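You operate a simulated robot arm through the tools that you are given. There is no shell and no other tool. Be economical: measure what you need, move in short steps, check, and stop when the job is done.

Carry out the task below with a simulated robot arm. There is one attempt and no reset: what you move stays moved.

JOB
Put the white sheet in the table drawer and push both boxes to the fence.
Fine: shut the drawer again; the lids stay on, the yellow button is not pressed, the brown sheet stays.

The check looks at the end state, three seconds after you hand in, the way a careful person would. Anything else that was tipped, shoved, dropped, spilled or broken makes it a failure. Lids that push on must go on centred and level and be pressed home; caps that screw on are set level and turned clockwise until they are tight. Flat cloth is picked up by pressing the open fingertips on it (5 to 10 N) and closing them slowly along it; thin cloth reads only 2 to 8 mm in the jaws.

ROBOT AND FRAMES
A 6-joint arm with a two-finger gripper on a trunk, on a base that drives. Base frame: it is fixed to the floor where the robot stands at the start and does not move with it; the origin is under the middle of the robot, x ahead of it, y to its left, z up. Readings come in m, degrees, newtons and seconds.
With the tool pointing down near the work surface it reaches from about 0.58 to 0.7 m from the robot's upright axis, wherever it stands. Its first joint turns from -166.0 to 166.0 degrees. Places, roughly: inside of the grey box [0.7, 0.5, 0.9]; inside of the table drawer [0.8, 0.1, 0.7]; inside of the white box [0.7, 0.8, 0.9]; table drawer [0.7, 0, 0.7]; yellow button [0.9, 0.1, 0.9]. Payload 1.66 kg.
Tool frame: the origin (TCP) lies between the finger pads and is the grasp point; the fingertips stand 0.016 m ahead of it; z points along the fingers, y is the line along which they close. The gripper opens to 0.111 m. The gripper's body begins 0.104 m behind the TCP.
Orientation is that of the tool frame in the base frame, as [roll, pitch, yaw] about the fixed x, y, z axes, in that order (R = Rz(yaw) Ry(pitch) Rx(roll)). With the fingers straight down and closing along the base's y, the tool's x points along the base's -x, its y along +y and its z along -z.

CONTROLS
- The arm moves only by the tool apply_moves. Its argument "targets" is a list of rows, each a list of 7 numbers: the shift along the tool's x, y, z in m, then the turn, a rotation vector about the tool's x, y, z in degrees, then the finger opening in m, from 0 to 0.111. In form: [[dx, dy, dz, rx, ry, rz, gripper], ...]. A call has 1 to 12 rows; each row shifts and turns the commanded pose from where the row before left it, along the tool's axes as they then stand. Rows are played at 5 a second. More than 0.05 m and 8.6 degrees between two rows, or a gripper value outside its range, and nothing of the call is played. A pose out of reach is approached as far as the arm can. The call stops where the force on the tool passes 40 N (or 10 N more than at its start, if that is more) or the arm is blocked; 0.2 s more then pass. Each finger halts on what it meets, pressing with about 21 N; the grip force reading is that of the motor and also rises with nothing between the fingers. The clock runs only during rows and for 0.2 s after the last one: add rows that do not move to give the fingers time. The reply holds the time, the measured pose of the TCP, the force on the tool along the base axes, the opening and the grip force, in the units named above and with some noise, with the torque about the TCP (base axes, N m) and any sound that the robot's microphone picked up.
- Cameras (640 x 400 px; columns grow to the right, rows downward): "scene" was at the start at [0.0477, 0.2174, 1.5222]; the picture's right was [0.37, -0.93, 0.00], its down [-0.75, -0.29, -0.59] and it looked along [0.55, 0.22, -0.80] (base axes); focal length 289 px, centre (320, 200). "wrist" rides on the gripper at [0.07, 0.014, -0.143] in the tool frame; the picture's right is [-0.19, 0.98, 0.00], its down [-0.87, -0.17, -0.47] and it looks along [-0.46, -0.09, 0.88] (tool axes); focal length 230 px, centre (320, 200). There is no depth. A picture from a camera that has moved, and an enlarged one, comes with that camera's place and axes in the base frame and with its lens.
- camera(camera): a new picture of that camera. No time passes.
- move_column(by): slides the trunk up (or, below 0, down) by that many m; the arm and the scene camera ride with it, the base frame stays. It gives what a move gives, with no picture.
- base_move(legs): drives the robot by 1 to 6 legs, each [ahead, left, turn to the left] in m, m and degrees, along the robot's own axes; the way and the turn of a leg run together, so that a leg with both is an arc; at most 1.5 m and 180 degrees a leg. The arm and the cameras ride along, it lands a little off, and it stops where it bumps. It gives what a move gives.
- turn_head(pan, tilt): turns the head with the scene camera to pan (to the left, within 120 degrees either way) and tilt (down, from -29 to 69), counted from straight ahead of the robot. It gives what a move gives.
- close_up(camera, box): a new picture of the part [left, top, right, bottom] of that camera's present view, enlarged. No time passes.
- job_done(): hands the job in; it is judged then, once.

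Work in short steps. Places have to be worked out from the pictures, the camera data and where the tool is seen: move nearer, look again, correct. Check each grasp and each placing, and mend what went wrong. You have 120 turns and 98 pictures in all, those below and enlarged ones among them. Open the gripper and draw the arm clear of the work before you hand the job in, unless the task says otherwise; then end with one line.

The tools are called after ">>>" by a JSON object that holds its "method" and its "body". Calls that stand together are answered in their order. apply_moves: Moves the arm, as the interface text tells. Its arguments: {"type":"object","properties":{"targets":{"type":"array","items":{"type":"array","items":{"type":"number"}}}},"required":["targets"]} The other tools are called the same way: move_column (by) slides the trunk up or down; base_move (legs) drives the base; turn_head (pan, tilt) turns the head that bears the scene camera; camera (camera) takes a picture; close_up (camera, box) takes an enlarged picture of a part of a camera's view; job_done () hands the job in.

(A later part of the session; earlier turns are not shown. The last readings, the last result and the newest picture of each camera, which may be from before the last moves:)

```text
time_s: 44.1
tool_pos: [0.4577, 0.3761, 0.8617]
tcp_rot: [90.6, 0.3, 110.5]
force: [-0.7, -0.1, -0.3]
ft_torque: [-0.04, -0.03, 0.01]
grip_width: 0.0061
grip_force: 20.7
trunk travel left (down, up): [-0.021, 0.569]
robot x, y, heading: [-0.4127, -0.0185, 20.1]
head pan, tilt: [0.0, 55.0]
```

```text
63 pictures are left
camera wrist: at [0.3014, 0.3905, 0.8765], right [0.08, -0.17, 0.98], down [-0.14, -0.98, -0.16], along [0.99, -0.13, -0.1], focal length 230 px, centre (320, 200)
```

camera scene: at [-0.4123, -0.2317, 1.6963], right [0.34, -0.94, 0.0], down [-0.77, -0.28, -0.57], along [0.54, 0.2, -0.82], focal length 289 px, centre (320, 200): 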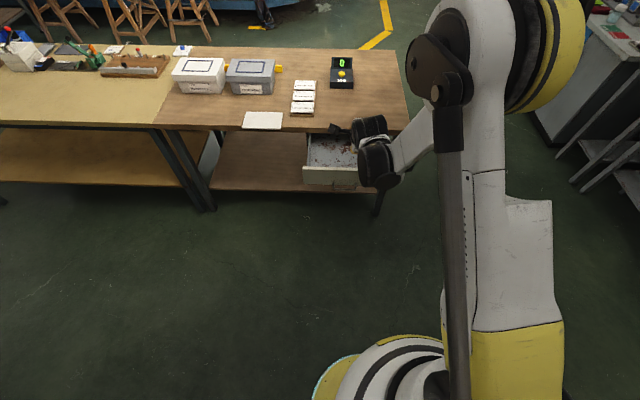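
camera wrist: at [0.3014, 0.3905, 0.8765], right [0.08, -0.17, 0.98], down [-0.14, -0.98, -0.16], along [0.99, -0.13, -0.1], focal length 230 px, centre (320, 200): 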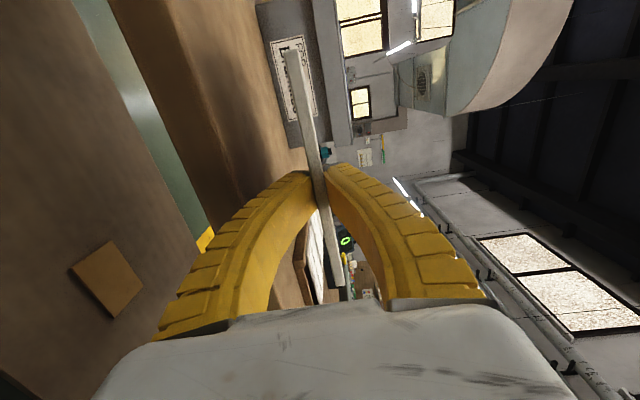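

The sheet is held firmly and stays flat. I raise it, drive back and right to the drawer, and tilt the tool down 45°.

>>> {"method": "move_column", "body": {"by": 0.15}}

>>> {"method": "base_move", "body": {"legs": [[-0.06, 0, 0], [0, -0.387, 0]]}}

>>> {"method": "apply_moves", "body": {"targets": [[0, 0, 0, 7.5, 0, 0, 0], [0, 0, 0, 7.5, 0, 0, 0], [0, 0, 0, 7.5, 0, 0, 0], [0, 0, 0, 7.5, 0, 0, 0], [0, 0, 0, 7.5, 0, 0, 0], [0, 0, 0, 7.5, 0, 0, 0], [0, 0, 0, 0, 0, 0, 0]]}}

>>> {"method": "camera", "body": {"camera": "wrist"}}

>>> {"method": "camera", "body": {"camera": "scene"}}

```text
time_s: 45.9
tool_pos: [0.4587, 0.3752, 1.0118]
tcp_rot: [90.8, 0.3, 110.4]
force: [-0.2, -0.2, 0.3]
ft_torque: [0.0, 0.01, -0.02]
grip_width: 0.0059
grip_force: 20.5
trunk travel left (down, up): [-0.171, 0.419]
robot x, y, heading: [-0.4169, -0.0199, 19.8]
head pan, tilt: [0.0, 55.0]
```

```text
time_s: 48.9
tool_pos: [0.5355, -0.0156, 1.0109]
tcp_rot: [90.7, 0.3, 110.2]
force: [-0.3, -0.6, -1.1]
ft_torque: [-0.03, -0.03, 0.02]
grip_width: 0.0058
grip_force: 21.1
trunk travel left (down, up): [-0.171, 0.419]
robot x, y, heading: [-0.3414, -0.4093, 19.4]
head pan, tilt: [0.0, 55.0]
```

```text
time_s: 50.5
tool_pos: [0.5362, -0.0187, 1.0113]
tcp_rot: [132.2, 0.3, 109.3]
force: [0.3, 0.2, -0.6]
ft_torque: [-0.02, 0.01, -0.07]
grip_width: 0.0062
grip_force: 21.3
out of reach, approached as far as the arm can: row 1
trunk travel left (down, up): [-0.171, 0.419]
robot x, y, heading: [-0.3406, -0.4028, 19.3]
head pan, tilt: [0.0, 55.0]
```

```text
62 pictures are left
camera wrist: at [0.4229, 0.0145, 1.1178], right [0.68, 0.04, 0.73], down [-0.15, -0.97, 0.2], along [0.72, -0.24, -0.65], focal length 230 px, centre (320, 200)
```

wrist: 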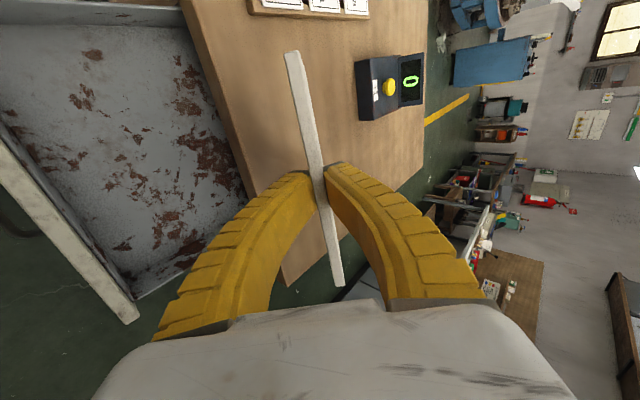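

```text
61 pictures are left
camera scene: at [-0.3571, -0.2101, 1.5664], right [0.34, -0.94, 0.0], down [-0.77, -0.28, -0.57], along [0.54, 0.19, -0.82], focal length 289 px, centre (320, 200)
```

scene: 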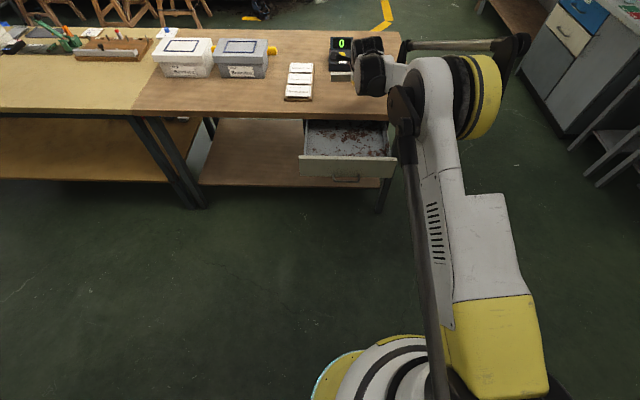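

The sheet is tilted and centred over the drawer sideways. I draw it back 5 cm so its far end clears the table edge, and start lowering.

>>> {"method": "apply_moves", "body": {"targets": [[0.002, -0.017, -0.019, 0.7, 0, 0, 0], [0.002, -0.017, -0.018, 0.7, 0, 0, 0], [0.002, -0.022, 0.02, 0.7, 0, 0, 0], [0, -0.022, 0.02, 0.7, 0, 0, 0], [0, -0.023, 0.02, 0, 0, 0, 0], [0, 0, 0, 0, 0, 0, 0]]}}

>>> {"method": "move_column", "body": {"by": -0.08}}

>>> {"method": "camera", "body": {"camera": "wrist"}}

>>> {"method": "close_up", "body": {"camera": "scene", "box": [260, 70, 440, 190]}}

```text
time_s: 51.9
tool_pos: [0.4834, -0.0317, 0.9223]
tcp_rot: [134.8, 0.3, 109.4]
force: [-0.3, -0.4, 0.3]
ft_torque: [0.01, -0.02, 0.03]
grip_width: 0.0059
grip_force: 21.1
trunk travel left (down, up): [-0.171, 0.419]
robot x, y, heading: [-0.3414, -0.405, 19.7]
head pan, tilt: [0.0, 55.0]
```

```text
time_s: 53.0
tool_pos: [0.4832, -0.0323, 0.8431]
tcp_rot: [134.8, 0.3, 109.5]
force: [-0.6, -0.7, 0.3]
ft_torque: [-0.05, 0.01, -0.01]
grip_width: 0.0059
grip_force: 20.7
trunk travel left (down, up): [-0.091, 0.499]
robot x, y, heading: [-0.3437, -0.4062, 19.5]
head pan, tilt: [0.0, 55.0]
```

```text
60 pictures are left
camera wrist: at [0.3743, 0.0031, 0.9528], right [0.71, 0.05, 0.7], down [-0.14, -0.97, 0.22], along [0.69, -0.25, -0.68], focal length 230 px, centre (320, 200)
```

wrist: 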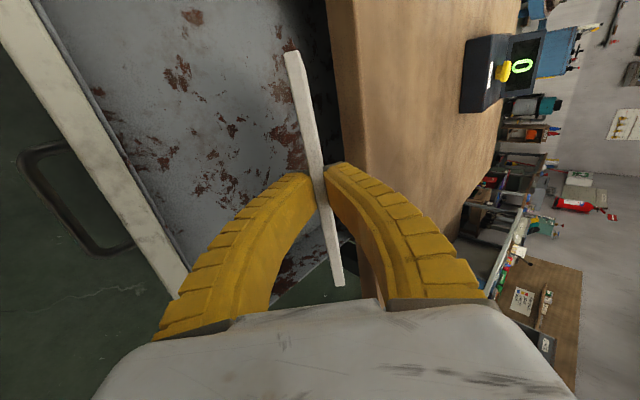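

```text
3.33 times, centred on (350, 130) of scene
camera zoom: at [-0.3572, -0.2102, 1.4865], right [0.34, -0.94, 0.0], down [-0.77, -0.28, -0.57], along [0.54, 0.19, -0.82], focal length 963 px, centre (220, 433)
```

zoom: 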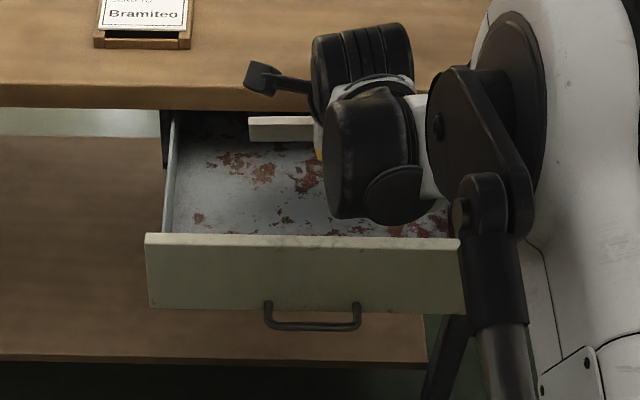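

I draw back 2.5 cm more to centre it between the drawer front and the table edge, then lower by the trunk.

>>> {"method": "apply_moves", "body": {"targets": [[0, -0.018, -0.018, 0, 0, 0, 0], [0, 0, 0, 0, 0, 0, 0]]}}

>>> {"method": "move_column", "body": {"by": -0.06}}

>>> {"method": "camera", "body": {"camera": "wrist"}}

```text
time_s: 53.6
tool_pos: [0.46, -0.0407, 0.8424]
tcp_rot: [134.8, 0.5, 109.3]
force: [-0.4, 0.0, -0.8]
ft_torque: [0.03, 0.01, 0.01]
grip_width: 0.006
grip_force: 21.0
trunk travel left (down, up): [-0.091, 0.499]
robot x, y, heading: [-0.3437, -0.4074, 19.5]
head pan, tilt: [0.0, 55.0]
```

```text
time_s: 54.6
tool_pos: [0.4601, -0.0411, 0.7828]
tcp_rot: [134.8, 0.3, 109.4]
force: [0.0, 0.2, -0.8]
ft_torque: [-0.01, -0.01, 0.01]
grip_width: 0.0058
grip_force: 20.3
trunk travel left (down, up): [-0.031, 0.559]
robot x, y, heading: [-0.3392, -0.4102, 19.7]
head pan, tilt: [0.0, 55.0]
```

```text
58 pictures are left
camera wrist: at [0.3505, -0.0052, 0.8926], right [0.71, 0.05, 0.7], down [-0.14, -0.97, 0.22], along [0.69, -0.25, -0.68], focal length 230 px, centre (320, 200)
```

wrist: 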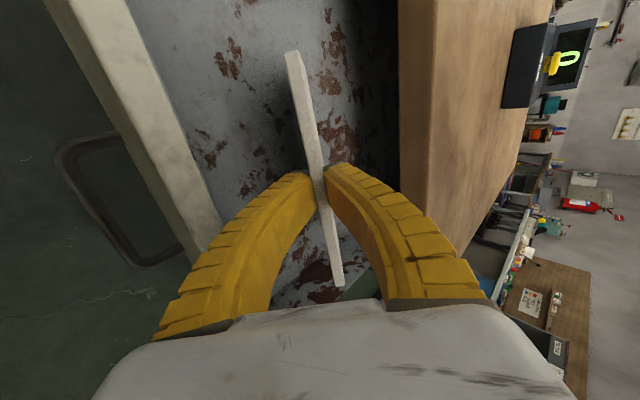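

Good clearance on both sides. I lower straight down with the arm in centimetre steps towards the drawer floor.

>>> {"method": "apply_moves", "body": {"targets": [[0, -0.007, 0.007, 0, 0, 0, 0], [0, -0.007, 0.007, 0, 0, 0, 0], [0, -0.007, 0.007, 0, 0, 0, 0], [0, 0, 0, 0, 0, 0, 0]]}}

>>> {"method": "camera", "body": {"camera": "wrist"}}

```text
time_s: 55.6
tool_pos: [0.4596, -0.0403, 0.7542]
tcp_rot: [134.7, 0.3, 109.4]
force: [-0.2, -0.6, 11.8]
ft_torque: [-0.21, 0.85, 0.04]
grip_width: 0.0058
grip_force: 20.9
trunk travel left (down, up): [-0.031, 0.559]
robot x, y, heading: [-0.343, -0.4049, 19.5]
head pan, tilt: [0.0, 55.0]
```

```text
57 pictures are left
camera wrist: at [0.3503, -0.0055, 0.8639], right [0.71, 0.05, 0.7], down [-0.14, -0.97, 0.22], along [0.69, -0.25, -0.68], focal length 230 px, centre (320, 200)
```

wrist: 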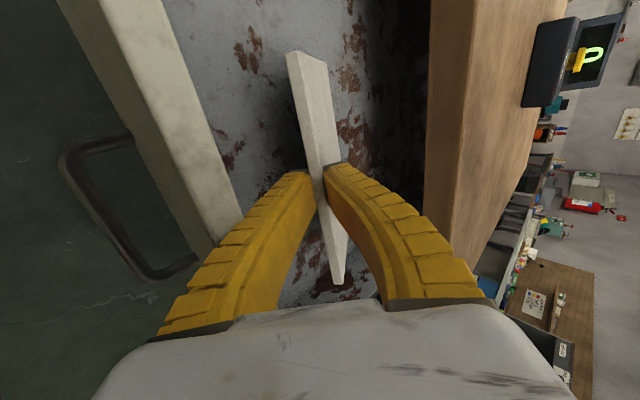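

The plate's far edge rests on the drawer floor and it pivots in the grip. I lower 2 cm more to flatten it before release.

>>> {"method": "apply_moves", "body": {"targets": [[0, -0.005, 0.005, 0, 0, 0, 0], [0, -0.005, 0.005, 0, 0, 0, 0], [0, -0.005, 0.005, 0, 0, 0, 0], [0, 0, 0, 0, 0, 0, 0]]}}

>>> {"method": "camera", "body": {"camera": "wrist"}}

```text
time_s: 56.4
tool_pos: [0.4607, -0.0418, 0.7404]
tcp_rot: [134.3, 0.2, 109.3]
force: [0.6, 0.2, 36.0]
ft_torque: [-0.4, 1.64, -0.13]
grip_width: 0.0059
grip_force: 20.6
trunk travel left (down, up): [-0.031, 0.559]
robot x, y, heading: [-0.3415, -0.4068, 19.4]
head pan, tilt: [0.0, 55.0]
stopped in row 3: the force on the tool passed its limit at 42 N (the readings are from after the stop); the commanded pose is now the measured one
```

```text
56 pictures are left
camera wrist: at [0.3501, -0.006, 0.8494], right [0.71, 0.05, 0.7], down [-0.14, -0.97, 0.21], along [0.69, -0.25, -0.68], focal length 230 px, centre (320, 200)
```

wrist: 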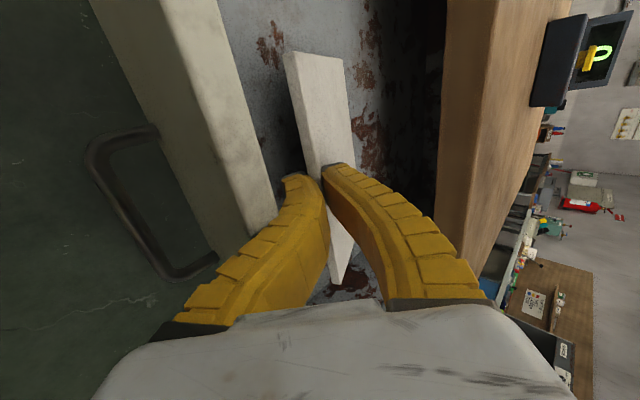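

The force is high and the lower finger is near the front panel. I raise 8 mm and ease forward, then open gently.

>>> {"method": "apply_moves", "body": {"targets": [[0, 0.006, -0.006, 0, 0, 0, 0], [0, 0.008, 0.004, 0, 0, 0, 0], [0, 0, 0, 0, 0, 0, 0.015], [0, 0, 0, 0, 0, 0, 0.025], [0, 0, 0, 0, 0, 0, 0.03], [0, 0, 0, 0, 0, 0, 0.03]]}}

>>> {"method": "camera", "body": {"camera": "wrist"}}

```text
time_s: 57.8
tool_pos: [0.4671, -0.0376, 0.7494]
tcp_rot: [134.5, 0.2, 109.4]
force: [1.4, 1.0, 27.0]
ft_torque: [-0.44, 1.55, 0.02]
grip_width: 0.0242
grip_force: 0.0
trunk travel left (down, up): [-0.031, 0.559]
robot x, y, heading: [-0.3405, -0.4078, 19.4]
head pan, tilt: [0.0, 55.0]
```

```text
55 pictures are left
camera wrist: at [0.3579, -0.0033, 0.8587], right [0.71, 0.05, 0.7], down [-0.14, -0.97, 0.22], along [0.69, -0.25, -0.68], focal length 230 px, centre (320, 200)
```

wrist: 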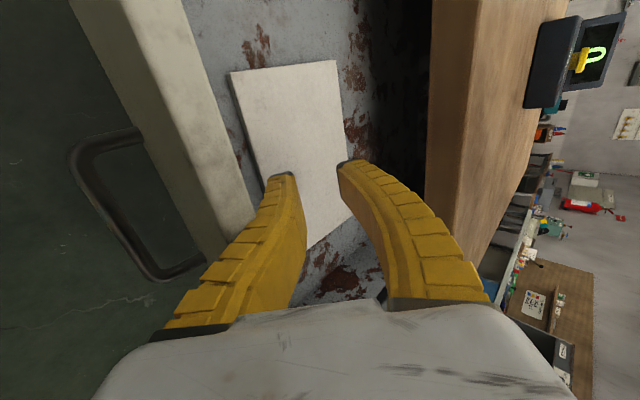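

The sheet lies flat in the drawer, but the gripper is resting on the front panel. I lift straight up.

>>> {"method": "apply_moves", "body": {"targets": [[0, 0.01, -0.01, 0, 0, 0, 0.025], [0, 0.02, -0.02, 0, 0, 0, 0.02], [0, 0.03, -0.03, 0, 0, 0, 0.02], [0, 0.03, -0.03, 0, 0, 0, 0.02], [0, 0, 0, 0, 0, 0, 0.02]]}}

>>> {"method": "camera", "body": {"camera": "wrist"}}

```text
time_s: 59.0
tool_pos: [0.4683, -0.0361, 0.8739]
tcp_rot: [134.6, 0.3, 109.3]
force: [-0.2, 0.6, 0.2]
ft_torque: [-0.03, 0.0, 0.02]
grip_width: 0.0228
grip_force: 2.7
trunk travel left (down, up): [-0.031, 0.559]
robot x, y, heading: [-0.342, -0.4091, 19.6]
head pan, tilt: [0.0, 55.0]
```

```text
54 pictures are left
camera wrist: at [0.3581, -0.002, 0.9841], right [0.71, 0.05, 0.7], down [-0.14, -0.97, 0.22], along [0.69, -0.25, -0.68], focal length 230 px, centre (320, 200)
```

wrist: 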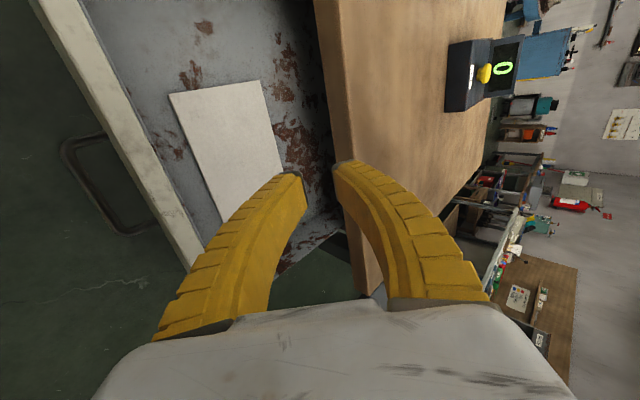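

The sheet is lying flat inside the drawer. Next I close it: back the tool out in front of the drawer face and square the robot to the table (yaw ≈17.5°).

>>> {"method": "base_move", "body": {"legs": [[-0.23, 0, 0], [0, 0, -2]]}}

>>> {"method": "apply_moves", "body": {"targets": [[0, -0.02, 0.02, 0, 0, 0, 0], [0, -0.02, 0.02, 0, 0, 0, 0], [0, -0.02, 0.02, 0, 0, 0, 0], [0, -0.02, 0.02, 0, 0, 0, 0], [0, -0.02, 0.02, 0, 0, 0, 0], [0, 0, 0, 0, 0, 0, 0]]}}

>>> {"method": "camera", "body": {"camera": "wrist"}}

>>> {"method": "camera", "body": {"camera": "scene"}}

```text
time_s: 60.7
tool_pos: [0.2845, -0.1058, 0.8677]
tcp_rot: [135.1, 0.4, 109.3]
force: [0.4, -0.6, 0.0]
ft_torque: [0.0, 0.02, -0.04]
grip_width: 0.023
grip_force: 2.2
trunk travel left (down, up): [-0.031, 0.559]
robot x, y, heading: [-0.5316, -0.475, 19.6]
head pan, tilt: [0.0, 55.0]
stopped in leg 1: the robot was blocked; the commanded pose is now the measured one
```

```text
time_s: 62.1
tool_pos: [0.2842, -0.1067, 0.7213]
tcp_rot: [135.4, 0.2, 109.4]
force: [0.1, -0.3, 0.1]
ft_torque: [0.0, -0.04, -0.02]
grip_width: 0.0002
grip_force: 21.3
trunk travel left (down, up): [-0.031, 0.559]
robot x, y, heading: [-0.532, -0.4772, 19.7]
head pan, tilt: [0.0, 55.0]
```

```text
53 pictures are left
camera wrist: at [0.1762, -0.0706, 0.8329], right [0.72, 0.05, 0.69], down [-0.14, -0.97, 0.22], along [0.68, -0.26, -0.69], focal length 230 px, centre (320, 200)
```

wrist: 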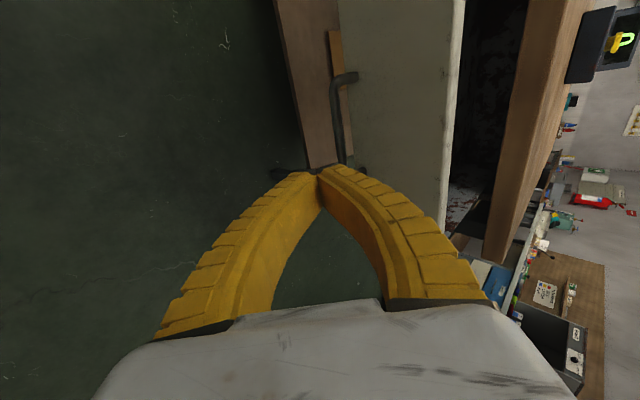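

```text
52 pictures are left
camera scene: at [-0.5337, -0.2765, 1.4264], right [0.34, -0.94, 0.0], down [-0.78, -0.28, -0.56], along [0.53, 0.19, -0.83], focal length 289 px, centre (320, 200)
```

scene: 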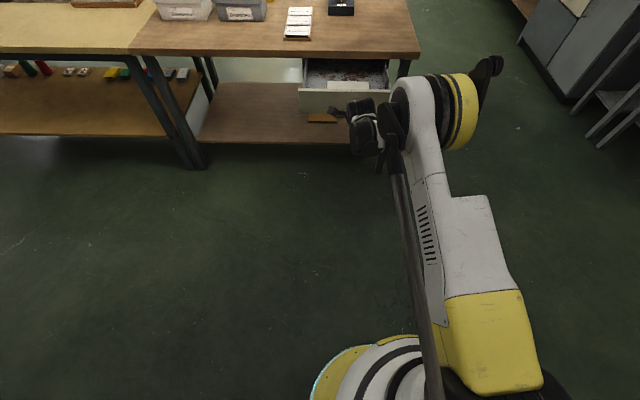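

The drive back was blocked by something. I look behind the robot on both sides to see what I bumped.

>>> {"method": "turn_head", "body": {"pan": 120, "tilt": 40}}

>>> {"method": "camera", "body": {"camera": "scene"}}

>>> {"method": "turn_head", "body": {"pan": -120, "tilt": 40}}

>>> {"method": "camera", "body": {"camera": "scene"}}

```text
time_s: 64.1
tool_pos: [0.2854, -0.1074, 0.7219]
tcp_rot: [135.3, 0.2, 109.3]
force: [-0.3, 0.1, -0.1]
ft_torque: [0.06, 0.0, 0.02]
grip_width: 0.0002
grip_force: 21.0
trunk travel left (down, up): [-0.031, 0.559]
robot x, y, heading: [-0.5325, -0.4771, 19.6]
head pan, tilt: [120.0, 40.0]
```

```text
51 pictures are left
camera scene: at [-0.6657, -0.2461, 1.4484], right [0.65, 0.76, -0.01], down [0.48, -0.42, -0.77], along [-0.59, 0.5, -0.64], focal length 289 px, centre (320, 200)
```

scene: 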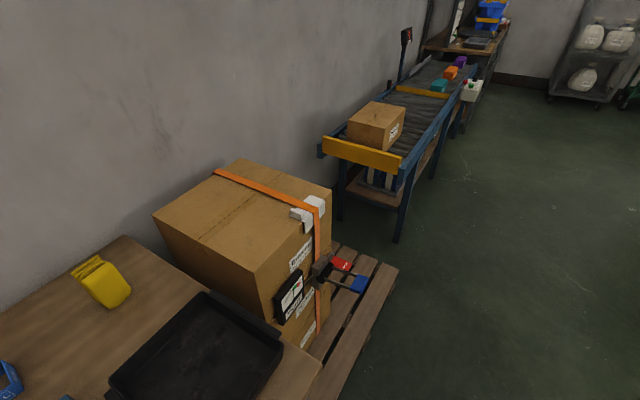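

```text
time_s: 67.5
tool_pos: [0.2846, -0.1068, 0.7232]
tcp_rot: [135.4, 0.2, 109.4]
force: [0.3, 0.6, 0.7]
ft_torque: [0.02, 0.0, 0.03]
grip_width: 0.0
grip_force: 20.8
trunk travel left (down, up): [-0.031, 0.559]
robot x, y, heading: [-0.5356, -0.4757, 19.5]
head pan, tilt: [-120.0, 40.0]
```

```text
50 pictures are left
camera scene: at [-0.6165, -0.3857, 1.4484], right [-0.98, 0.18, 0.01], down [0.11, 0.63, -0.77], along [-0.15, -0.75, -0.64], focal length 289 px, centre (320, 200)
```

scene: 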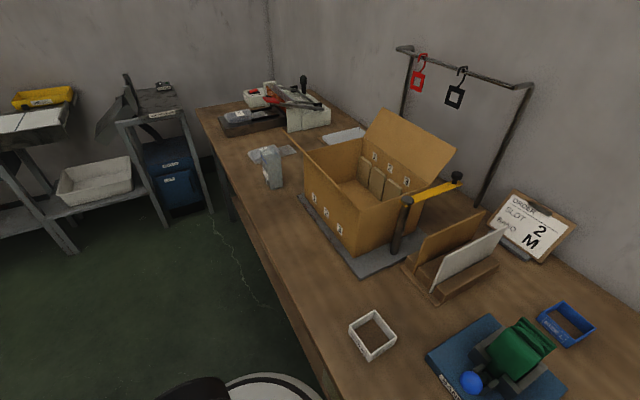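

Only a workbench edge behind; nothing there appears disturbed. I notice a rack on it with a white and a brown board, so I zoom in to be sure which sheet the job means.

>>> {"method": "close_up", "body": {"camera": "scene", "box": [380, 170, 580, 310]}}

>>> {"method": "close_up", "body": {"camera": "wrist", "box": [260, 0, 420, 200]}}

```text
2.86 times, centred on (480, 240) of scene
camera zoom: at [-0.6165, -0.3857, 1.4484], right [-0.98, 0.18, 0.01], down [0.11, 0.63, -0.77], along [-0.15, -0.75, -0.64], focal length 825 px, centre (-137, 86)
```

zoom: 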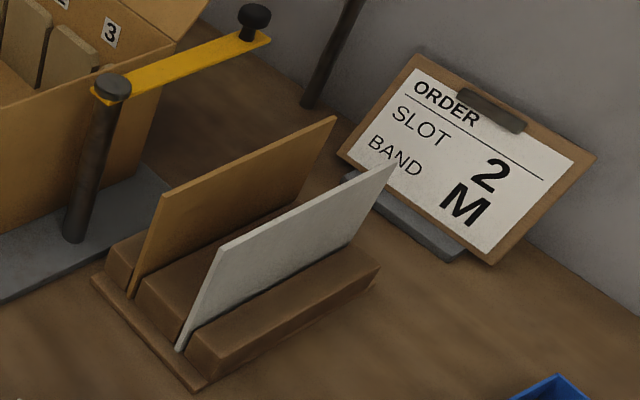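

```text
2.00 times, centred on (340, 100) of wrist
camera zoom: at [0.1763, -0.0714, 0.8336], right [0.72, 0.05, 0.69], down [-0.14, -0.97, 0.22], along [0.68, -0.25, -0.69], focal length 460 px, centre (280, 400)
```

zoom: 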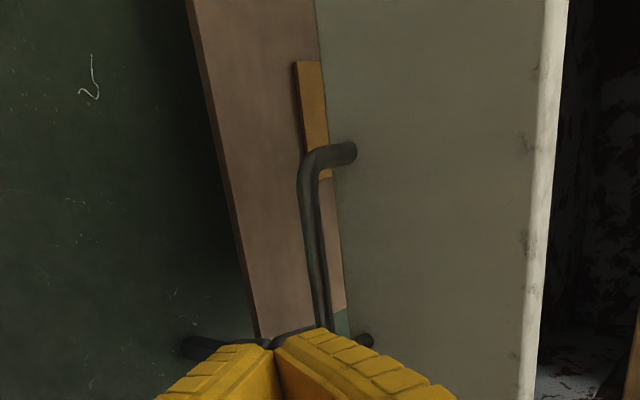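

That rack belongs to another station; the sheet and the brown sheet of this job are the ones at this table. Now I push the drawer shut: turn 2° right and drive forward with the closed fingertips against the face.

>>> {"method": "turn_head", "body": {"pan": 0, "tilt": 50}}

>>> {"method": "base_move", "body": {"legs": [[0.06, 0.02, -2]]}}

>>> {"method": "camera", "body": {"camera": "wrist"}}

>>> {"method": "camera", "body": {"camera": "scene"}}

```text
time_s: 69.5
tool_pos: [0.2834, -0.1066, 0.7236]
tcp_rot: [135.4, 0.2, 109.4]
force: [0.1, 0.6, -0.9]
ft_torque: [0.03, 0.03, -0.03]
grip_width: 0.0
grip_force: 21.3
trunk travel left (down, up): [-0.031, 0.559]
robot x, y, heading: [-0.5346, -0.4719, 19.5]
head pan, tilt: [0.0, 50.0]
```

```text
time_s: 70.4
tool_pos: [0.339, -0.0994, 0.7325]
tcp_rot: [134.6, 0.2, 107.3]
force: [0.1, 0.2, 0.2]
ft_torque: [0.02, -0.01, -0.01]
grip_width: 0.0
grip_force: 21.2
trunk travel left (down, up): [-0.031, 0.559]
robot x, y, heading: [-0.4866, -0.4399, 17.8]
head pan, tilt: [0.0, 50.0]
```

```text
47 pictures are left
camera wrist: at [0.2309, -0.0589, 0.842], right [0.71, 0.03, 0.7], down [-0.17, -0.96, 0.22], along [0.68, -0.28, -0.68], focal length 230 px, centre (320, 200)
```

wrist: 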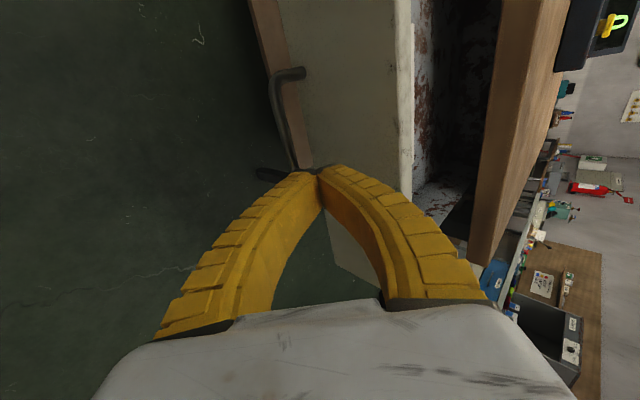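

```text
46 pictures are left
camera scene: at [-0.4881, -0.2396, 1.4328], right [0.3, -0.95, 0.0], down [-0.73, -0.23, -0.64], along [0.61, 0.19, -0.77], focal length 289 px, centre (320, 200)
```

scene: 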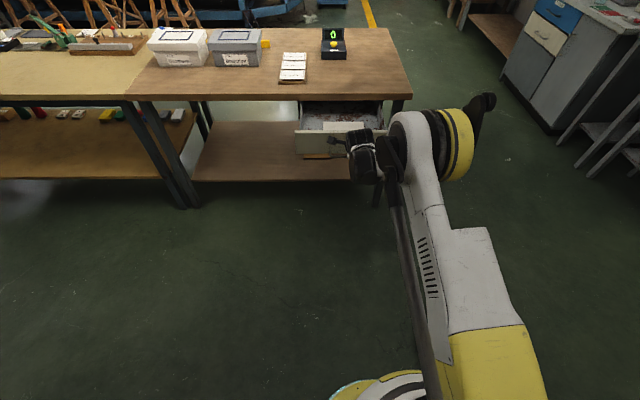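

The fingers are near the right end of the handle. I shift 4.5 cm left to push at the centre, then drive forward.

>>> {"method": "apply_moves", "body": {"targets": [[0.022, 0, 0, 0, 0, 0, 0], [0.023, 0, 0, 0, 0, 0, 0], [0, 0, 0, 0, 0, 0, 0]]}}

>>> {"method": "base_move", "body": {"legs": [[0.12, 0, 0]]}}

>>> {"method": "camera", "body": {"camera": "wrist"}}

```text
time_s: 71.2
tool_pos: [0.3247, -0.0556, 0.7326]
tcp_rot: [134.6, 0.4, 107.4]
force: [-0.1, 0.1, -0.4]
ft_torque: [0.03, 0.02, -0.05]
grip_width: 0.0
grip_force: 20.7
trunk travel left (down, up): [-0.031, 0.559]
robot x, y, heading: [-0.4837, -0.4391, 17.6]
head pan, tilt: [0.0, 50.0]
```

```text
time_s: 72.5
tool_pos: [0.4394, -0.02, 0.7326]
tcp_rot: [134.6, 0.3, 107.4]
force: [0.0, -0.1, 0.6]
ft_torque: [-0.01, -0.04, 0.04]
grip_width: 0.0
grip_force: 20.8
trunk travel left (down, up): [-0.031, 0.559]
robot x, y, heading: [-0.3708, -0.4028, 17.6]
head pan, tilt: [0.0, 50.0]
```

```text
45 pictures are left
camera wrist: at [0.3312, 0.0204, 0.8419], right [0.71, 0.03, 0.7], down [-0.17, -0.96, 0.22], along [0.68, -0.28, -0.68], focal length 230 px, centre (320, 200)
```

wrist: 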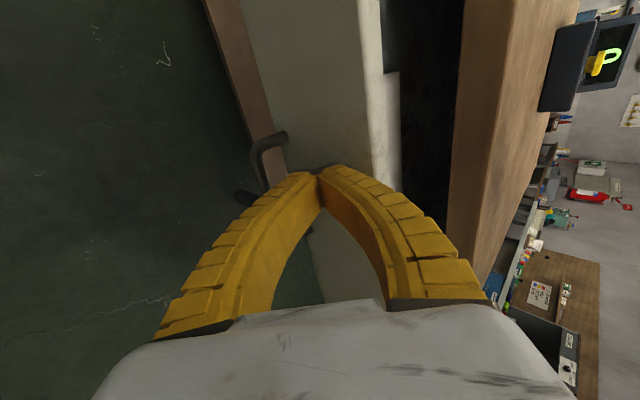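

The drawer follows. I push on.

>>> {"method": "base_move", "body": {"legs": [[0.11, 0, 0]]}}

>>> {"method": "camera", "body": {"camera": "wrist"}}

```text
time_s: 73.7
tool_pos: [0.5438, 0.0145, 0.733]
tcp_rot: [134.6, 0.3, 107.4]
force: [-0.4, 1.0, -0.3]
ft_torque: [-0.01, -0.01, 0.0]
grip_width: 0.0
grip_force: 20.9
trunk travel left (down, up): [-0.031, 0.559]
robot x, y, heading: [-0.2647, -0.372, 17.6]
head pan, tilt: [0.0, 50.0]
```

```text
44 pictures are left
camera wrist: at [0.435, 0.0533, 0.8418], right [0.71, 0.03, 0.7], down [-0.17, -0.96, 0.22], along [0.68, -0.28, -0.68], focal length 230 px, centre (320, 200)
```

wrist: 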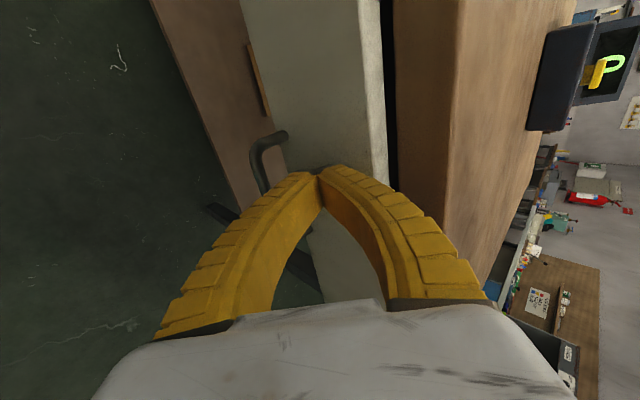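

A small gap remains. I push the rest with the arm, force-limited.

>>> {"method": "apply_moves", "body": {"targets": [[0, 0.007, 0.007, 0, 0, 0, 0], [0, 0.007, 0.007, 0, 0, 0, 0], [0, 0.005, 0.005, 0, 0, 0, 0], [0, 0.004, 0.004, 0, 0, 0, 0], [0, 0.004, 0.004, 0, 0, 0, 0], [0, 0.004, 0.004, 0, 0, 0, 0]]}}

>>> {"method": "camera", "body": {"camera": "wrist"}}

```text
time_s: 74.8
tool_pos: [0.5739, 0.0233, 0.7321]
tcp_rot: [135.1, 0.3, 107.4]
force: [-20.7, -8.2, 2.9]
ft_torque: [0.04, -0.14, 0.11]
grip_width: 0.0039
grip_force: 21.2
trunk travel left (down, up): [-0.031, 0.559]
robot x, y, heading: [-0.2675, -0.3691, 17.7]
head pan, tilt: [0.0, 50.0]
stopped in row 5: the force on the tool passed its limit at 47 N (the readings are from after the stop); the commanded pose is now the measured one
```

```text
43 pictures are left
camera wrist: at [0.4659, 0.0634, 0.8421], right [0.72, 0.03, 0.69], down [-0.17, -0.96, 0.22], along [0.67, -0.28, -0.68], focal length 230 px, centre (320, 200)
```

wrist: 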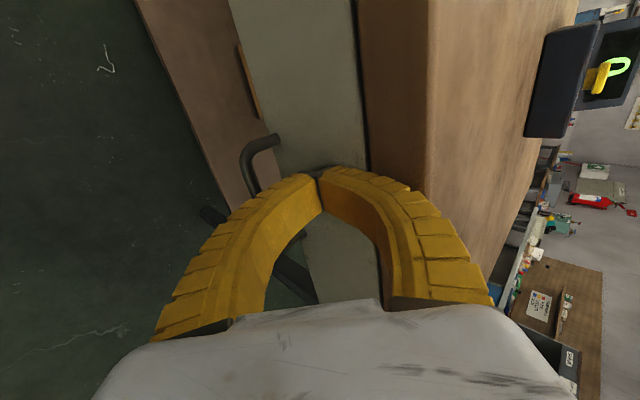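

The drawer is shut. I withdraw, raise the trunk, and turn the tool so the fingers spread sideways for pushing the boxes low on their bodies.

>>> {"method": "apply_moves", "body": {"targets": [[0, -0.007, -0.007, 0, 0, 0, 0.0], [0, 0, -0.03, 0, 0, 0, 0.0], [0, 0, -0.04, 0, 0, 0, 0.0], [0, 0, -0.04, 0, 0, 0, 0.0], [0, 0, 0, 0, 0, 0, 0.02]]}}

>>> {"method": "move_column", "body": {"by": 0.27}}

>>> {"method": "apply_moves", "body": {"targets": [[0, 0, 0, 0, 0, 8.2, 0.02], [0, 0, 0, 0, 0, 8.2, 0.02], [0, 0, 0, 0, 0, 8.2, 0.04], [0, 0, 0, 0, 0, 8.2, 0.06], [0, 0, 0, 0, 0, 8.2, 0.08], [0, 0, 0, 0, 0, 8.2, 0.09], [0, 0, 0, 0, 0, 8.2, 0.09], [0, 0, 0, 0, 0, 8.2, 0.09], [0, 0, 0, 0, 0, 8.2, 0.09], [0, 0, 0, 0, 0, 8.2, 0.09], [0, 0, 0, 0, 0, 8, 0.09], [0, 0, 0, 0, 0, 0, 0.09]]}}

>>> {"method": "base_move", "body": {"legs": [[0, 0.455, 0]]}}

>>> {"method": "camera", "body": {"camera": "wrist"}}

>>> {"method": "camera", "body": {"camera": "scene"}}

```text
time_s: 76.0
tool_pos: [0.4909, -0.0016, 0.8102]
tcp_rot: [134.9, 0.4, 107.4]
force: [0.1, 0.3, -0.1]
ft_torque: [-0.01, 0.0, 0.02]
grip_width: 0.0229
grip_force: 1.4
trunk travel left (down, up): [-0.031, 0.559]
robot x, y, heading: [-0.268, -0.3669, 17.6]
head pan, tilt: [0.0, 50.0]
```

```text
time_s: 78.8
tool_pos: [0.4891, -0.0011, 1.0782]
tcp_rot: [135.0, 0.4, 107.4]
force: [0.5, 0.8, -0.4]
ft_torque: [0.0, 0.0, 0.01]
grip_width: 0.0229
grip_force: 2.2
trunk travel left (down, up): [-0.301, 0.289]
robot x, y, heading: [-0.2659, -0.3657, 17.8]
head pan, tilt: [0.0, 50.0]
```

```text
time_s: 81.4
tool_pos: [0.5293, -0.0936, 1.0796]
tcp_rot: [-178.6, -45.3, 22.3]
force: [-0.8, 0.2, -0.7]
ft_torque: [0.02, 0.01, 0.01]
grip_width: 0.0909
grip_force: 0.6
out of reach, approached as far as the arm can: row 9, 10, 11
trunk travel left (down, up): [-0.301, 0.289]
robot x, y, heading: [-0.2699, -0.3685, 17.5]
head pan, tilt: [0.0, 50.0]
```

```text
time_s: 84.1
tool_pos: [0.3892, 0.3384, 1.0808]
tcp_rot: [-178.9, -45.2, 22.6]
force: [0.5, 1.0, 0.3]
ft_torque: [-0.02, 0.02, 0.0]
grip_width: 0.0912
grip_force: 0.6
trunk travel left (down, up): [-0.301, 0.289]
robot x, y, heading: [-0.4045, 0.0566, 18.1]
head pan, tilt: [0.0, 50.0]
```

```text
42 pictures are left
camera wrist: at [0.3488, 0.3031, 1.2294], right [0.27, -0.95, -0.15], down [-0.94, -0.22, -0.28], along [0.23, 0.21, -0.95], focal length 230 px, centre (320, 200)
```

wrist: 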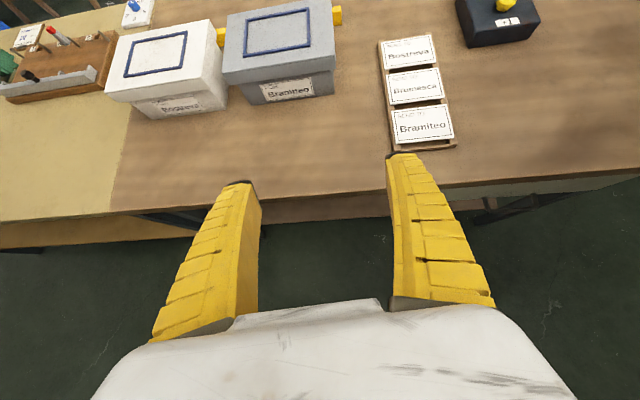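

```text
41 pictures are left
camera scene: at [-0.4091, 0.2574, 1.7028], right [0.31, -0.95, 0.0], down [-0.73, -0.24, -0.64], along [0.61, 0.2, -0.77], focal length 289 px, centre (320, 200)
```

scene: 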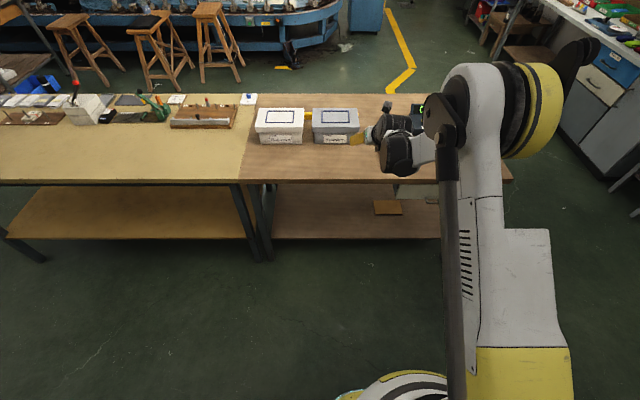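

The fingers are spread but the yaw is 4.5° off, since the arm was folded too tight. I drive to in front of the grey box and correct the yaw while reaching forward.

>>> {"method": "base_move", "body": {"legs": [[0.15, 0.1, -0.5]]}}

>>> {"method": "apply_moves", "body": {"targets": [[0.02, 0, 0.02, 0, 0, 0, 0.1], [0.02, 0, 0.02, -1.7, 0, 1.7, 0.1], [0, 0, 0, -1.7, 0, 1.7, 0.1], [0, 0, 0, 0, 0, 0, 0.1]]}}

>>> {"method": "camera", "body": {"camera": "wrist"}}

```text
time_s: 85.6
tool_pos: [0.5039, 0.4707, 1.0791]
tcp_rot: [-178.7, -45.1, 22.1]
force: [-0.8, 0.1, -0.3]
ft_torque: [-0.03, 0.03, -0.03]
grip_width: 0.0911
grip_force: 0.8
trunk travel left (down, up): [-0.301, 0.289]
robot x, y, heading: [-0.292, 0.1981, 17.3]
head pan, tilt: [0.0, 50.0]
```

```text
time_s: 86.6
tool_pos: [0.561, 0.4759, 1.0793]
tcp_rot: [-178.3, -45.3, 20.9]
force: [-0.3, -0.1, 0.0]
ft_torque: [0.02, -0.03, 0.0]
grip_width: 0.1003
grip_force: 0.2
out of reach, approached as far as the arm can: row 2, 3
trunk travel left (down, up): [-0.301, 0.289]
robot x, y, heading: [-0.2907, 0.1987, 17.4]
head pan, tilt: [0.0, 50.0]
```

```text
40 pictures are left
camera wrist: at [0.5198, 0.4411, 1.2291], right [0.24, -0.96, -0.16], down [-0.94, -0.19, -0.28], along [0.24, 0.21, -0.95], focal length 230 px, centre (320, 200)
```

wrist: 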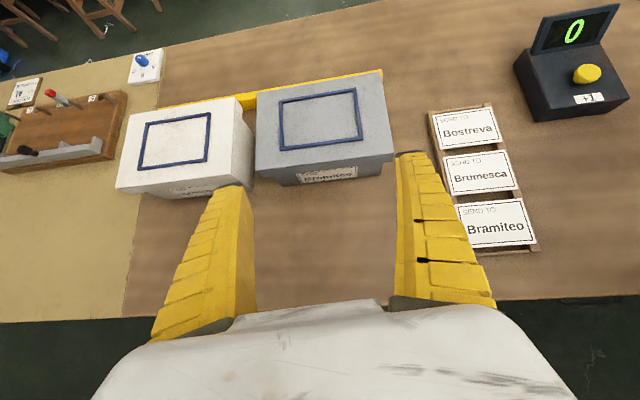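

The arm is at a wrist limit, so I correct the yaw with the base: turn right 3.5° and shift left.

>>> {"method": "base_move", "body": {"legs": [[0, 0.075, -3.5]]}}

>>> {"method": "camera", "body": {"camera": "wrist"}}

>>> {"method": "close_up", "body": {"camera": "scene", "box": [180, 50, 460, 225]}}

```text
time_s: 87.7
tool_pos: [0.5559, 0.4979, 1.0806]
tcp_rot: [-178.4, -45.2, 17.4]
force: [0.8, -0.4, 0.0]
ft_torque: [-0.03, -0.03, -0.06]
grip_width: 0.1005
grip_force: 0.7
trunk travel left (down, up): [-0.301, 0.289]
robot x, y, heading: [-0.3108, 0.2737, 13.9]
head pan, tilt: [0.0, 50.0]
```

```text
39 pictures are left
camera wrist: at [0.5126, 0.4641, 1.2291], right [0.19, -0.97, -0.15], down [-0.95, -0.14, -0.28], along [0.25, 0.2, -0.95], focal length 230 px, centre (320, 200)
```

wrist: 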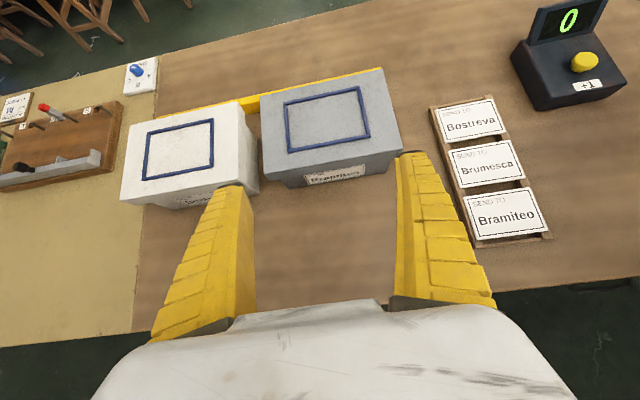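

```text
2.29 times, centred on (320, 138) of scene
camera zoom: at [-0.3039, 0.4697, 1.7028], right [0.24, -0.97, 0.0], down [-0.74, -0.18, -0.64], along [0.62, 0.15, -0.77], focal length 660 px, centre (320, 343)
```

zoom: 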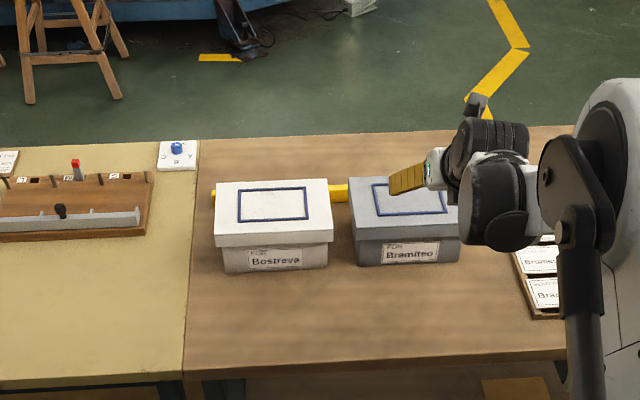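

The grey box front face is at s≈0.305, deep≈0.795, and the tool is centred on it. I lower with the trunk in two stages.

>>> {"method": "move_column", "body": {"by": -0.16}}

>>> {"method": "camera", "body": {"camera": "wrist"}}

>>> {"method": "camera", "body": {"camera": "scene"}}

```text
time_s: 89.5
tool_pos: [0.5556, 0.4951, 0.9208]
tcp_rot: [-178.2, -45.3, 17.4]
force: [-0.3, -0.6, -0.4]
ft_torque: [-0.02, 0.03, 0.04]
grip_width: 0.1006
grip_force: 0.1
trunk travel left (down, up): [-0.141, 0.449]
robot x, y, heading: [-0.3166, 0.265, 13.9]
head pan, tilt: [0.0, 50.0]
```

```text
37 pictures are left
camera wrist: at [0.5127, 0.4631, 1.0694], right [0.19, -0.97, -0.16], down [-0.95, -0.14, -0.28], along [0.25, 0.2, -0.95], focal length 230 px, centre (320, 200)
```

wrist: 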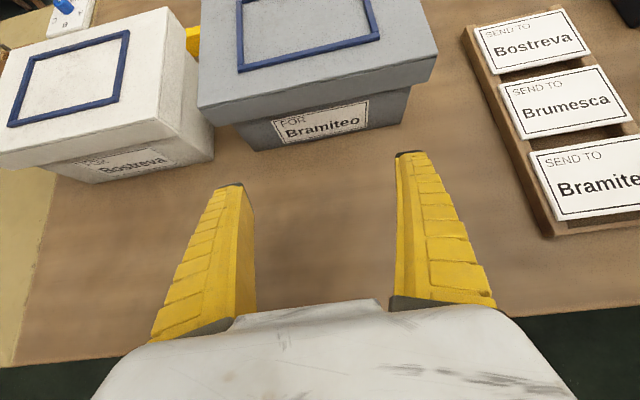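

```text
36 pictures are left
camera scene: at [-0.3037, 0.4684, 1.543], right [0.24, -0.97, 0.0], down [-0.74, -0.18, -0.64], along [0.62, 0.15, -0.77], focal length 289 px, centre (320, 200)
```

scene: 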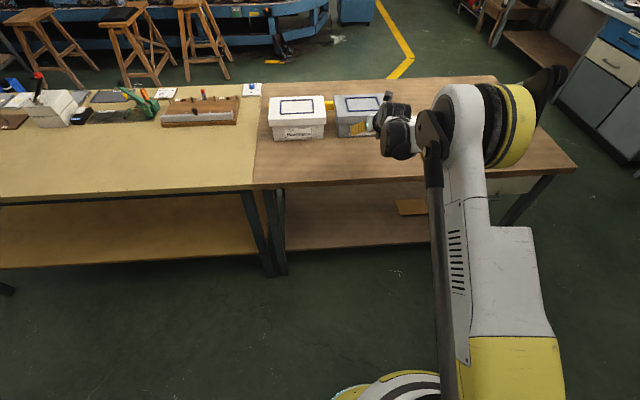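

The lid overhangs about 18 mm; a push at z≈0.845 stays below it. I lower the rest and drive up close.

>>> {"method": "move_column", "body": {"by": -0.075}}

>>> {"method": "base_move", "body": {"legs": [[0.065, 0.004, 0]]}}

>>> {"method": "camera", "body": {"camera": "wrist"}}

```text
time_s: 90.6
tool_pos: [0.5573, 0.496, 0.8456]
tcp_rot: [-178.3, -45.4, 17.4]
force: [0.2, 0.7, -0.3]
ft_torque: [-0.03, 0.0, 0.01]
grip_width: 0.1006
grip_force: 0.3
trunk travel left (down, up): [-0.066, 0.524]
robot x, y, heading: [-0.3139, 0.2713, 14.0]
head pan, tilt: [0.0, 50.0]
```

```text
time_s: 91.6
tool_pos: [0.6187, 0.5145, 0.8448]
tcp_rot: [-178.2, -45.2, 17.4]
force: [-0.4, 0.1, 0.5]
ft_torque: [0.0, 0.04, 0.0]
grip_width: 0.1006
grip_force: 0.7
trunk travel left (down, up): [-0.066, 0.524]
robot x, y, heading: [-0.2495, 0.2908, 14.2]
head pan, tilt: [0.0, 50.0]
```

```text
35 pictures are left
camera wrist: at [0.5751, 0.4822, 0.9938], right [0.19, -0.97, -0.16], down [-0.95, -0.14, -0.28], along [0.25, 0.2, -0.95], focal length 230 px, centre (320, 200)
```

wrist: 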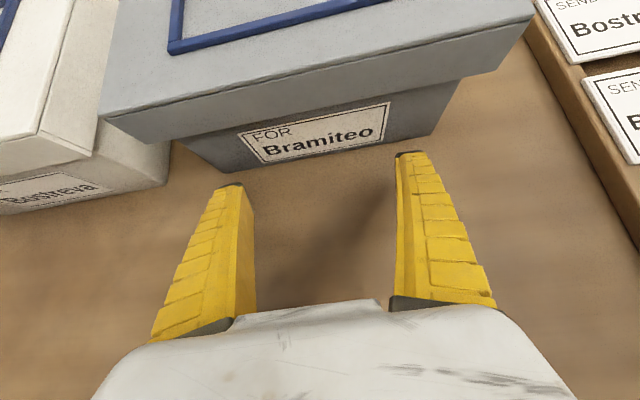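

The fingers are parallel to the box face, about 2.5 cm away. I push forward slowly with the arm.

>>> {"method": "apply_moves", "body": {"targets": [[0.0057, 0, 0.0057, 0, 0, 0, 0.1], [0.0057, 0, 0.0057, 0, 0, 0, 0.1], [0.0057, 0, 0.0057, 0, 0, 0, 0.1], [0.0057, 0, 0.0057, 0, 0, 0, 0.1], [0.0057, 0, 0.0057, 0, 0, 0, 0.1], [0, 0, 0, 0, 0, 0, 0.1]]}}

>>> {"method": "camera", "body": {"camera": "wrist"}}

```text
time_s: 93.0
tool_pos: [0.6575, 0.5276, 0.846]
tcp_rot: [-178.4, -45.4, 17.5]
force: [0.2, 0.2, 0.5]
ft_torque: [0.02, -0.01, 0.01]
grip_width: 0.1004
grip_force: 0.6
trunk travel left (down, up): [-0.066, 0.524]
robot x, y, heading: [-0.2516, 0.2904, 13.8]
head pan, tilt: [0.0, 50.0]
```

```text
34 pictures are left
camera wrist: at [0.6136, 0.4942, 0.9943], right [0.19, -0.97, -0.16], down [-0.95, -0.14, -0.28], along [0.25, 0.2, -0.95], focal length 230 px, centre (320, 200)
```

wrist: 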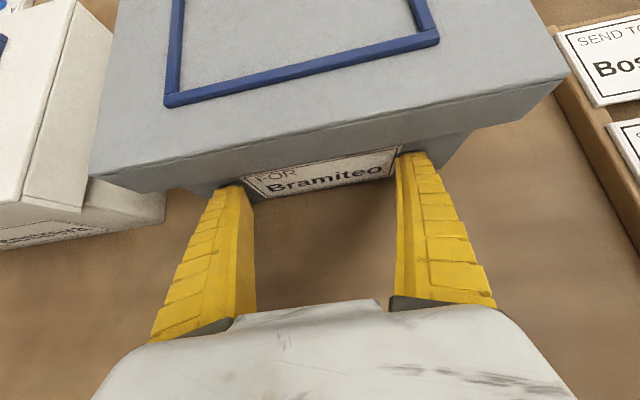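

The tips are at the box face. I continue pushing in 8 mm steps, watching force.

>>> {"method": "apply_moves", "body": {"targets": [[0.0057, 0, 0.0057, 0, 0, 0, 0.1], [0.0057, 0, 0.0057, 0, 0, 0, 0.1], [0.0057, 0, 0.0057, 0, 0, 0, 0.1]]}}

>>> {"method": "camera", "body": {"camera": "wrist"}}

>>> {"method": "close_up", "body": {"camera": "scene", "box": [250, 70, 450, 195]}}

```text
time_s: 93.8
tool_pos: [0.6801, 0.5359, 0.8437]
tcp_rot: [-178.2, -45.3, 17.6]
force: [-1.0, -0.1, 0.6]
ft_torque: [0.02, -0.01, 0.01]
grip_width: 0.1009
grip_force: 0.8
trunk travel left (down, up): [-0.066, 0.524]
robot x, y, heading: [-0.2487, 0.2905, 13.8]
head pan, tilt: [0.0, 50.0]
```

```text
33 pictures are left
camera wrist: at [0.6363, 0.5019, 0.9941], right [0.19, -0.97, -0.16], down [-0.95, -0.14, -0.28], along [0.25, 0.2, -0.95], focal length 230 px, centre (320, 200)
```

wrist: 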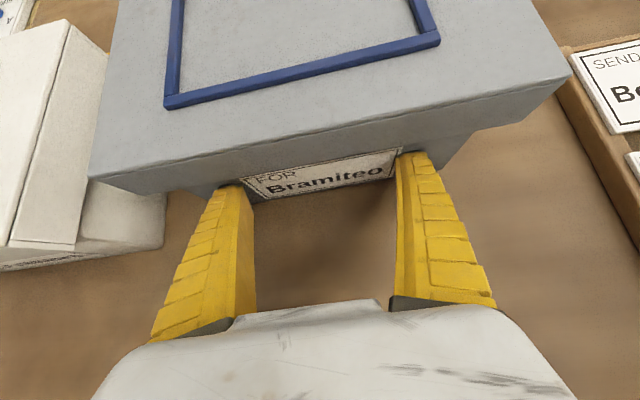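

```text
3.20 times, centred on (350, 132) of scene
camera zoom: at [-0.2417, 0.4877, 1.4679], right [0.24, -0.97, 0.0], down [-0.74, -0.18, -0.64], along [0.62, 0.15, -0.77], focal length 924 px, centre (224, 416)
```

zoom: 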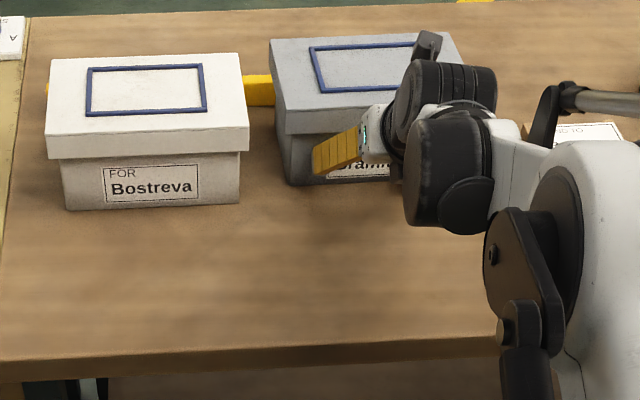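

The box slides along, square to the fingers. I continue in small steps until the force shows the fence.

>>> {"method": "apply_moves", "body": {"targets": [[0.0035, 0, 0.0035, 0, 0, 0, 0.1], [0.0035, 0, 0.0035, 0, 0, 0, 0.1], [0.0035, 0, 0.0035, 0, 0, 0, 0.1], [0.0035, 0, 0.0035, 0, 0, 0, 0.1]]}}

>>> {"method": "camera", "body": {"camera": "wrist"}}

```text
time_s: 94.8
tool_pos: [0.6975, 0.5398, 0.8455]
tcp_rot: [-178.2, -45.2, 17.6]
force: [-1.9, -1.6, 1.4]
ft_torque: [0.02, -0.04, -0.02]
grip_width: 0.1013
grip_force: 0.5
trunk travel left (down, up): [-0.066, 0.524]
robot x, y, heading: [-0.2516, 0.2882, 13.8]
head pan, tilt: [0.0, 50.0]
```

```text
31 pictures are left
camera wrist: at [0.655, 0.5078, 0.9945], right [0.19, -0.97, -0.16], down [-0.95, -0.14, -0.28], along [0.25, 0.2, -0.95], focal length 230 px, centre (320, 200)
```

wrist: 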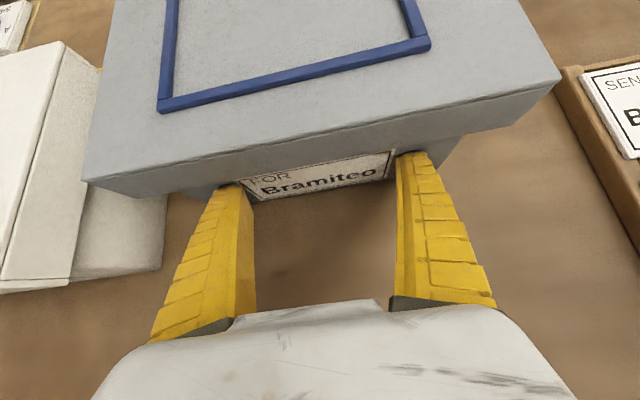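

>>> {"method": "apply_moves", "body": {"targets": [[0.0025, 0, 0.0025, 0, 0, 0, 0.1], [0.0025, 0, 0.0025, 0, 0, 0, 0.1], [0.0025, 0, 0.0025, 0, 0, 0, 0.1]]}}

>>> {"method": "close_up", "body": {"camera": "scene", "box": [250, 50, 450, 175]}}

```text
time_s: 95.6
tool_pos: [0.7084, 0.5441, 0.8443]
tcp_rot: [-178.2, -45.4, 17.6]
force: [-1.7, -1.5, 0.8]
ft_torque: [0.0, 0.0, -0.03]
grip_width: 0.101
grip_force: 0.7
trunk travel left (down, up): [-0.066, 0.524]
robot x, y, heading: [-0.2531, 0.29, 14.1]
head pan, tilt: [0.0, 50.0]
```

```text
3.20 times, centred on (350, 112) of scene
camera zoom: at [-0.2419, 0.4876, 1.4679], right [0.24, -0.97, 0.0], down [-0.74, -0.18, -0.64], along [0.62, 0.15, -0.77], focal length 924 px, centre (224, 480)
```

zoom: 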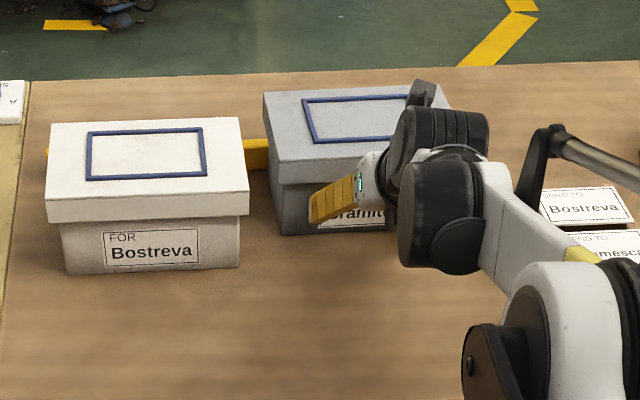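

Still only sliding friction. I go on another centimetre in 3 mm steps.

>>> {"method": "apply_moves", "body": {"targets": [[0.0025, 0, 0.0025, 0, 0, 0, 0.1], [0.0025, 0, 0.0025, 0, 0, 0, 0.1], [0.0025, 0, 0.0025, 0, 0, 0, 0.1]]}}

>>> {"method": "camera", "body": {"camera": "wrist"}}

```text
time_s: 96.4
tool_pos: [0.7157, 0.5485, 0.8481]
tcp_rot: [-178.1, -45.2, 17.8]
force: [-38.8, -4.6, 0.5]
ft_torque: [-0.12, -0.1, -2.16]
grip_width: 0.1002
grip_force: 0.2
trunk travel left (down, up): [-0.066, 0.524]
robot x, y, heading: [-0.2546, 0.2922, 13.9]
head pan, tilt: [0.0, 50.0]
```

```text
29 pictures are left
camera wrist: at [0.6717, 0.5147, 0.9967], right [0.19, -0.97, -0.16], down [-0.95, -0.14, -0.28], along [0.25, 0.2, -0.95], focal length 230 px, centre (320, 200)
```

wrist: 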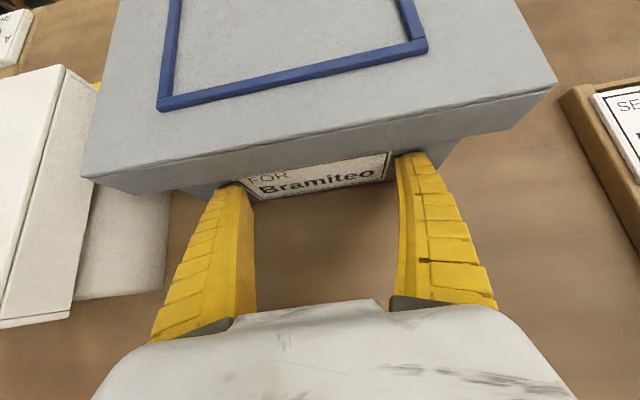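

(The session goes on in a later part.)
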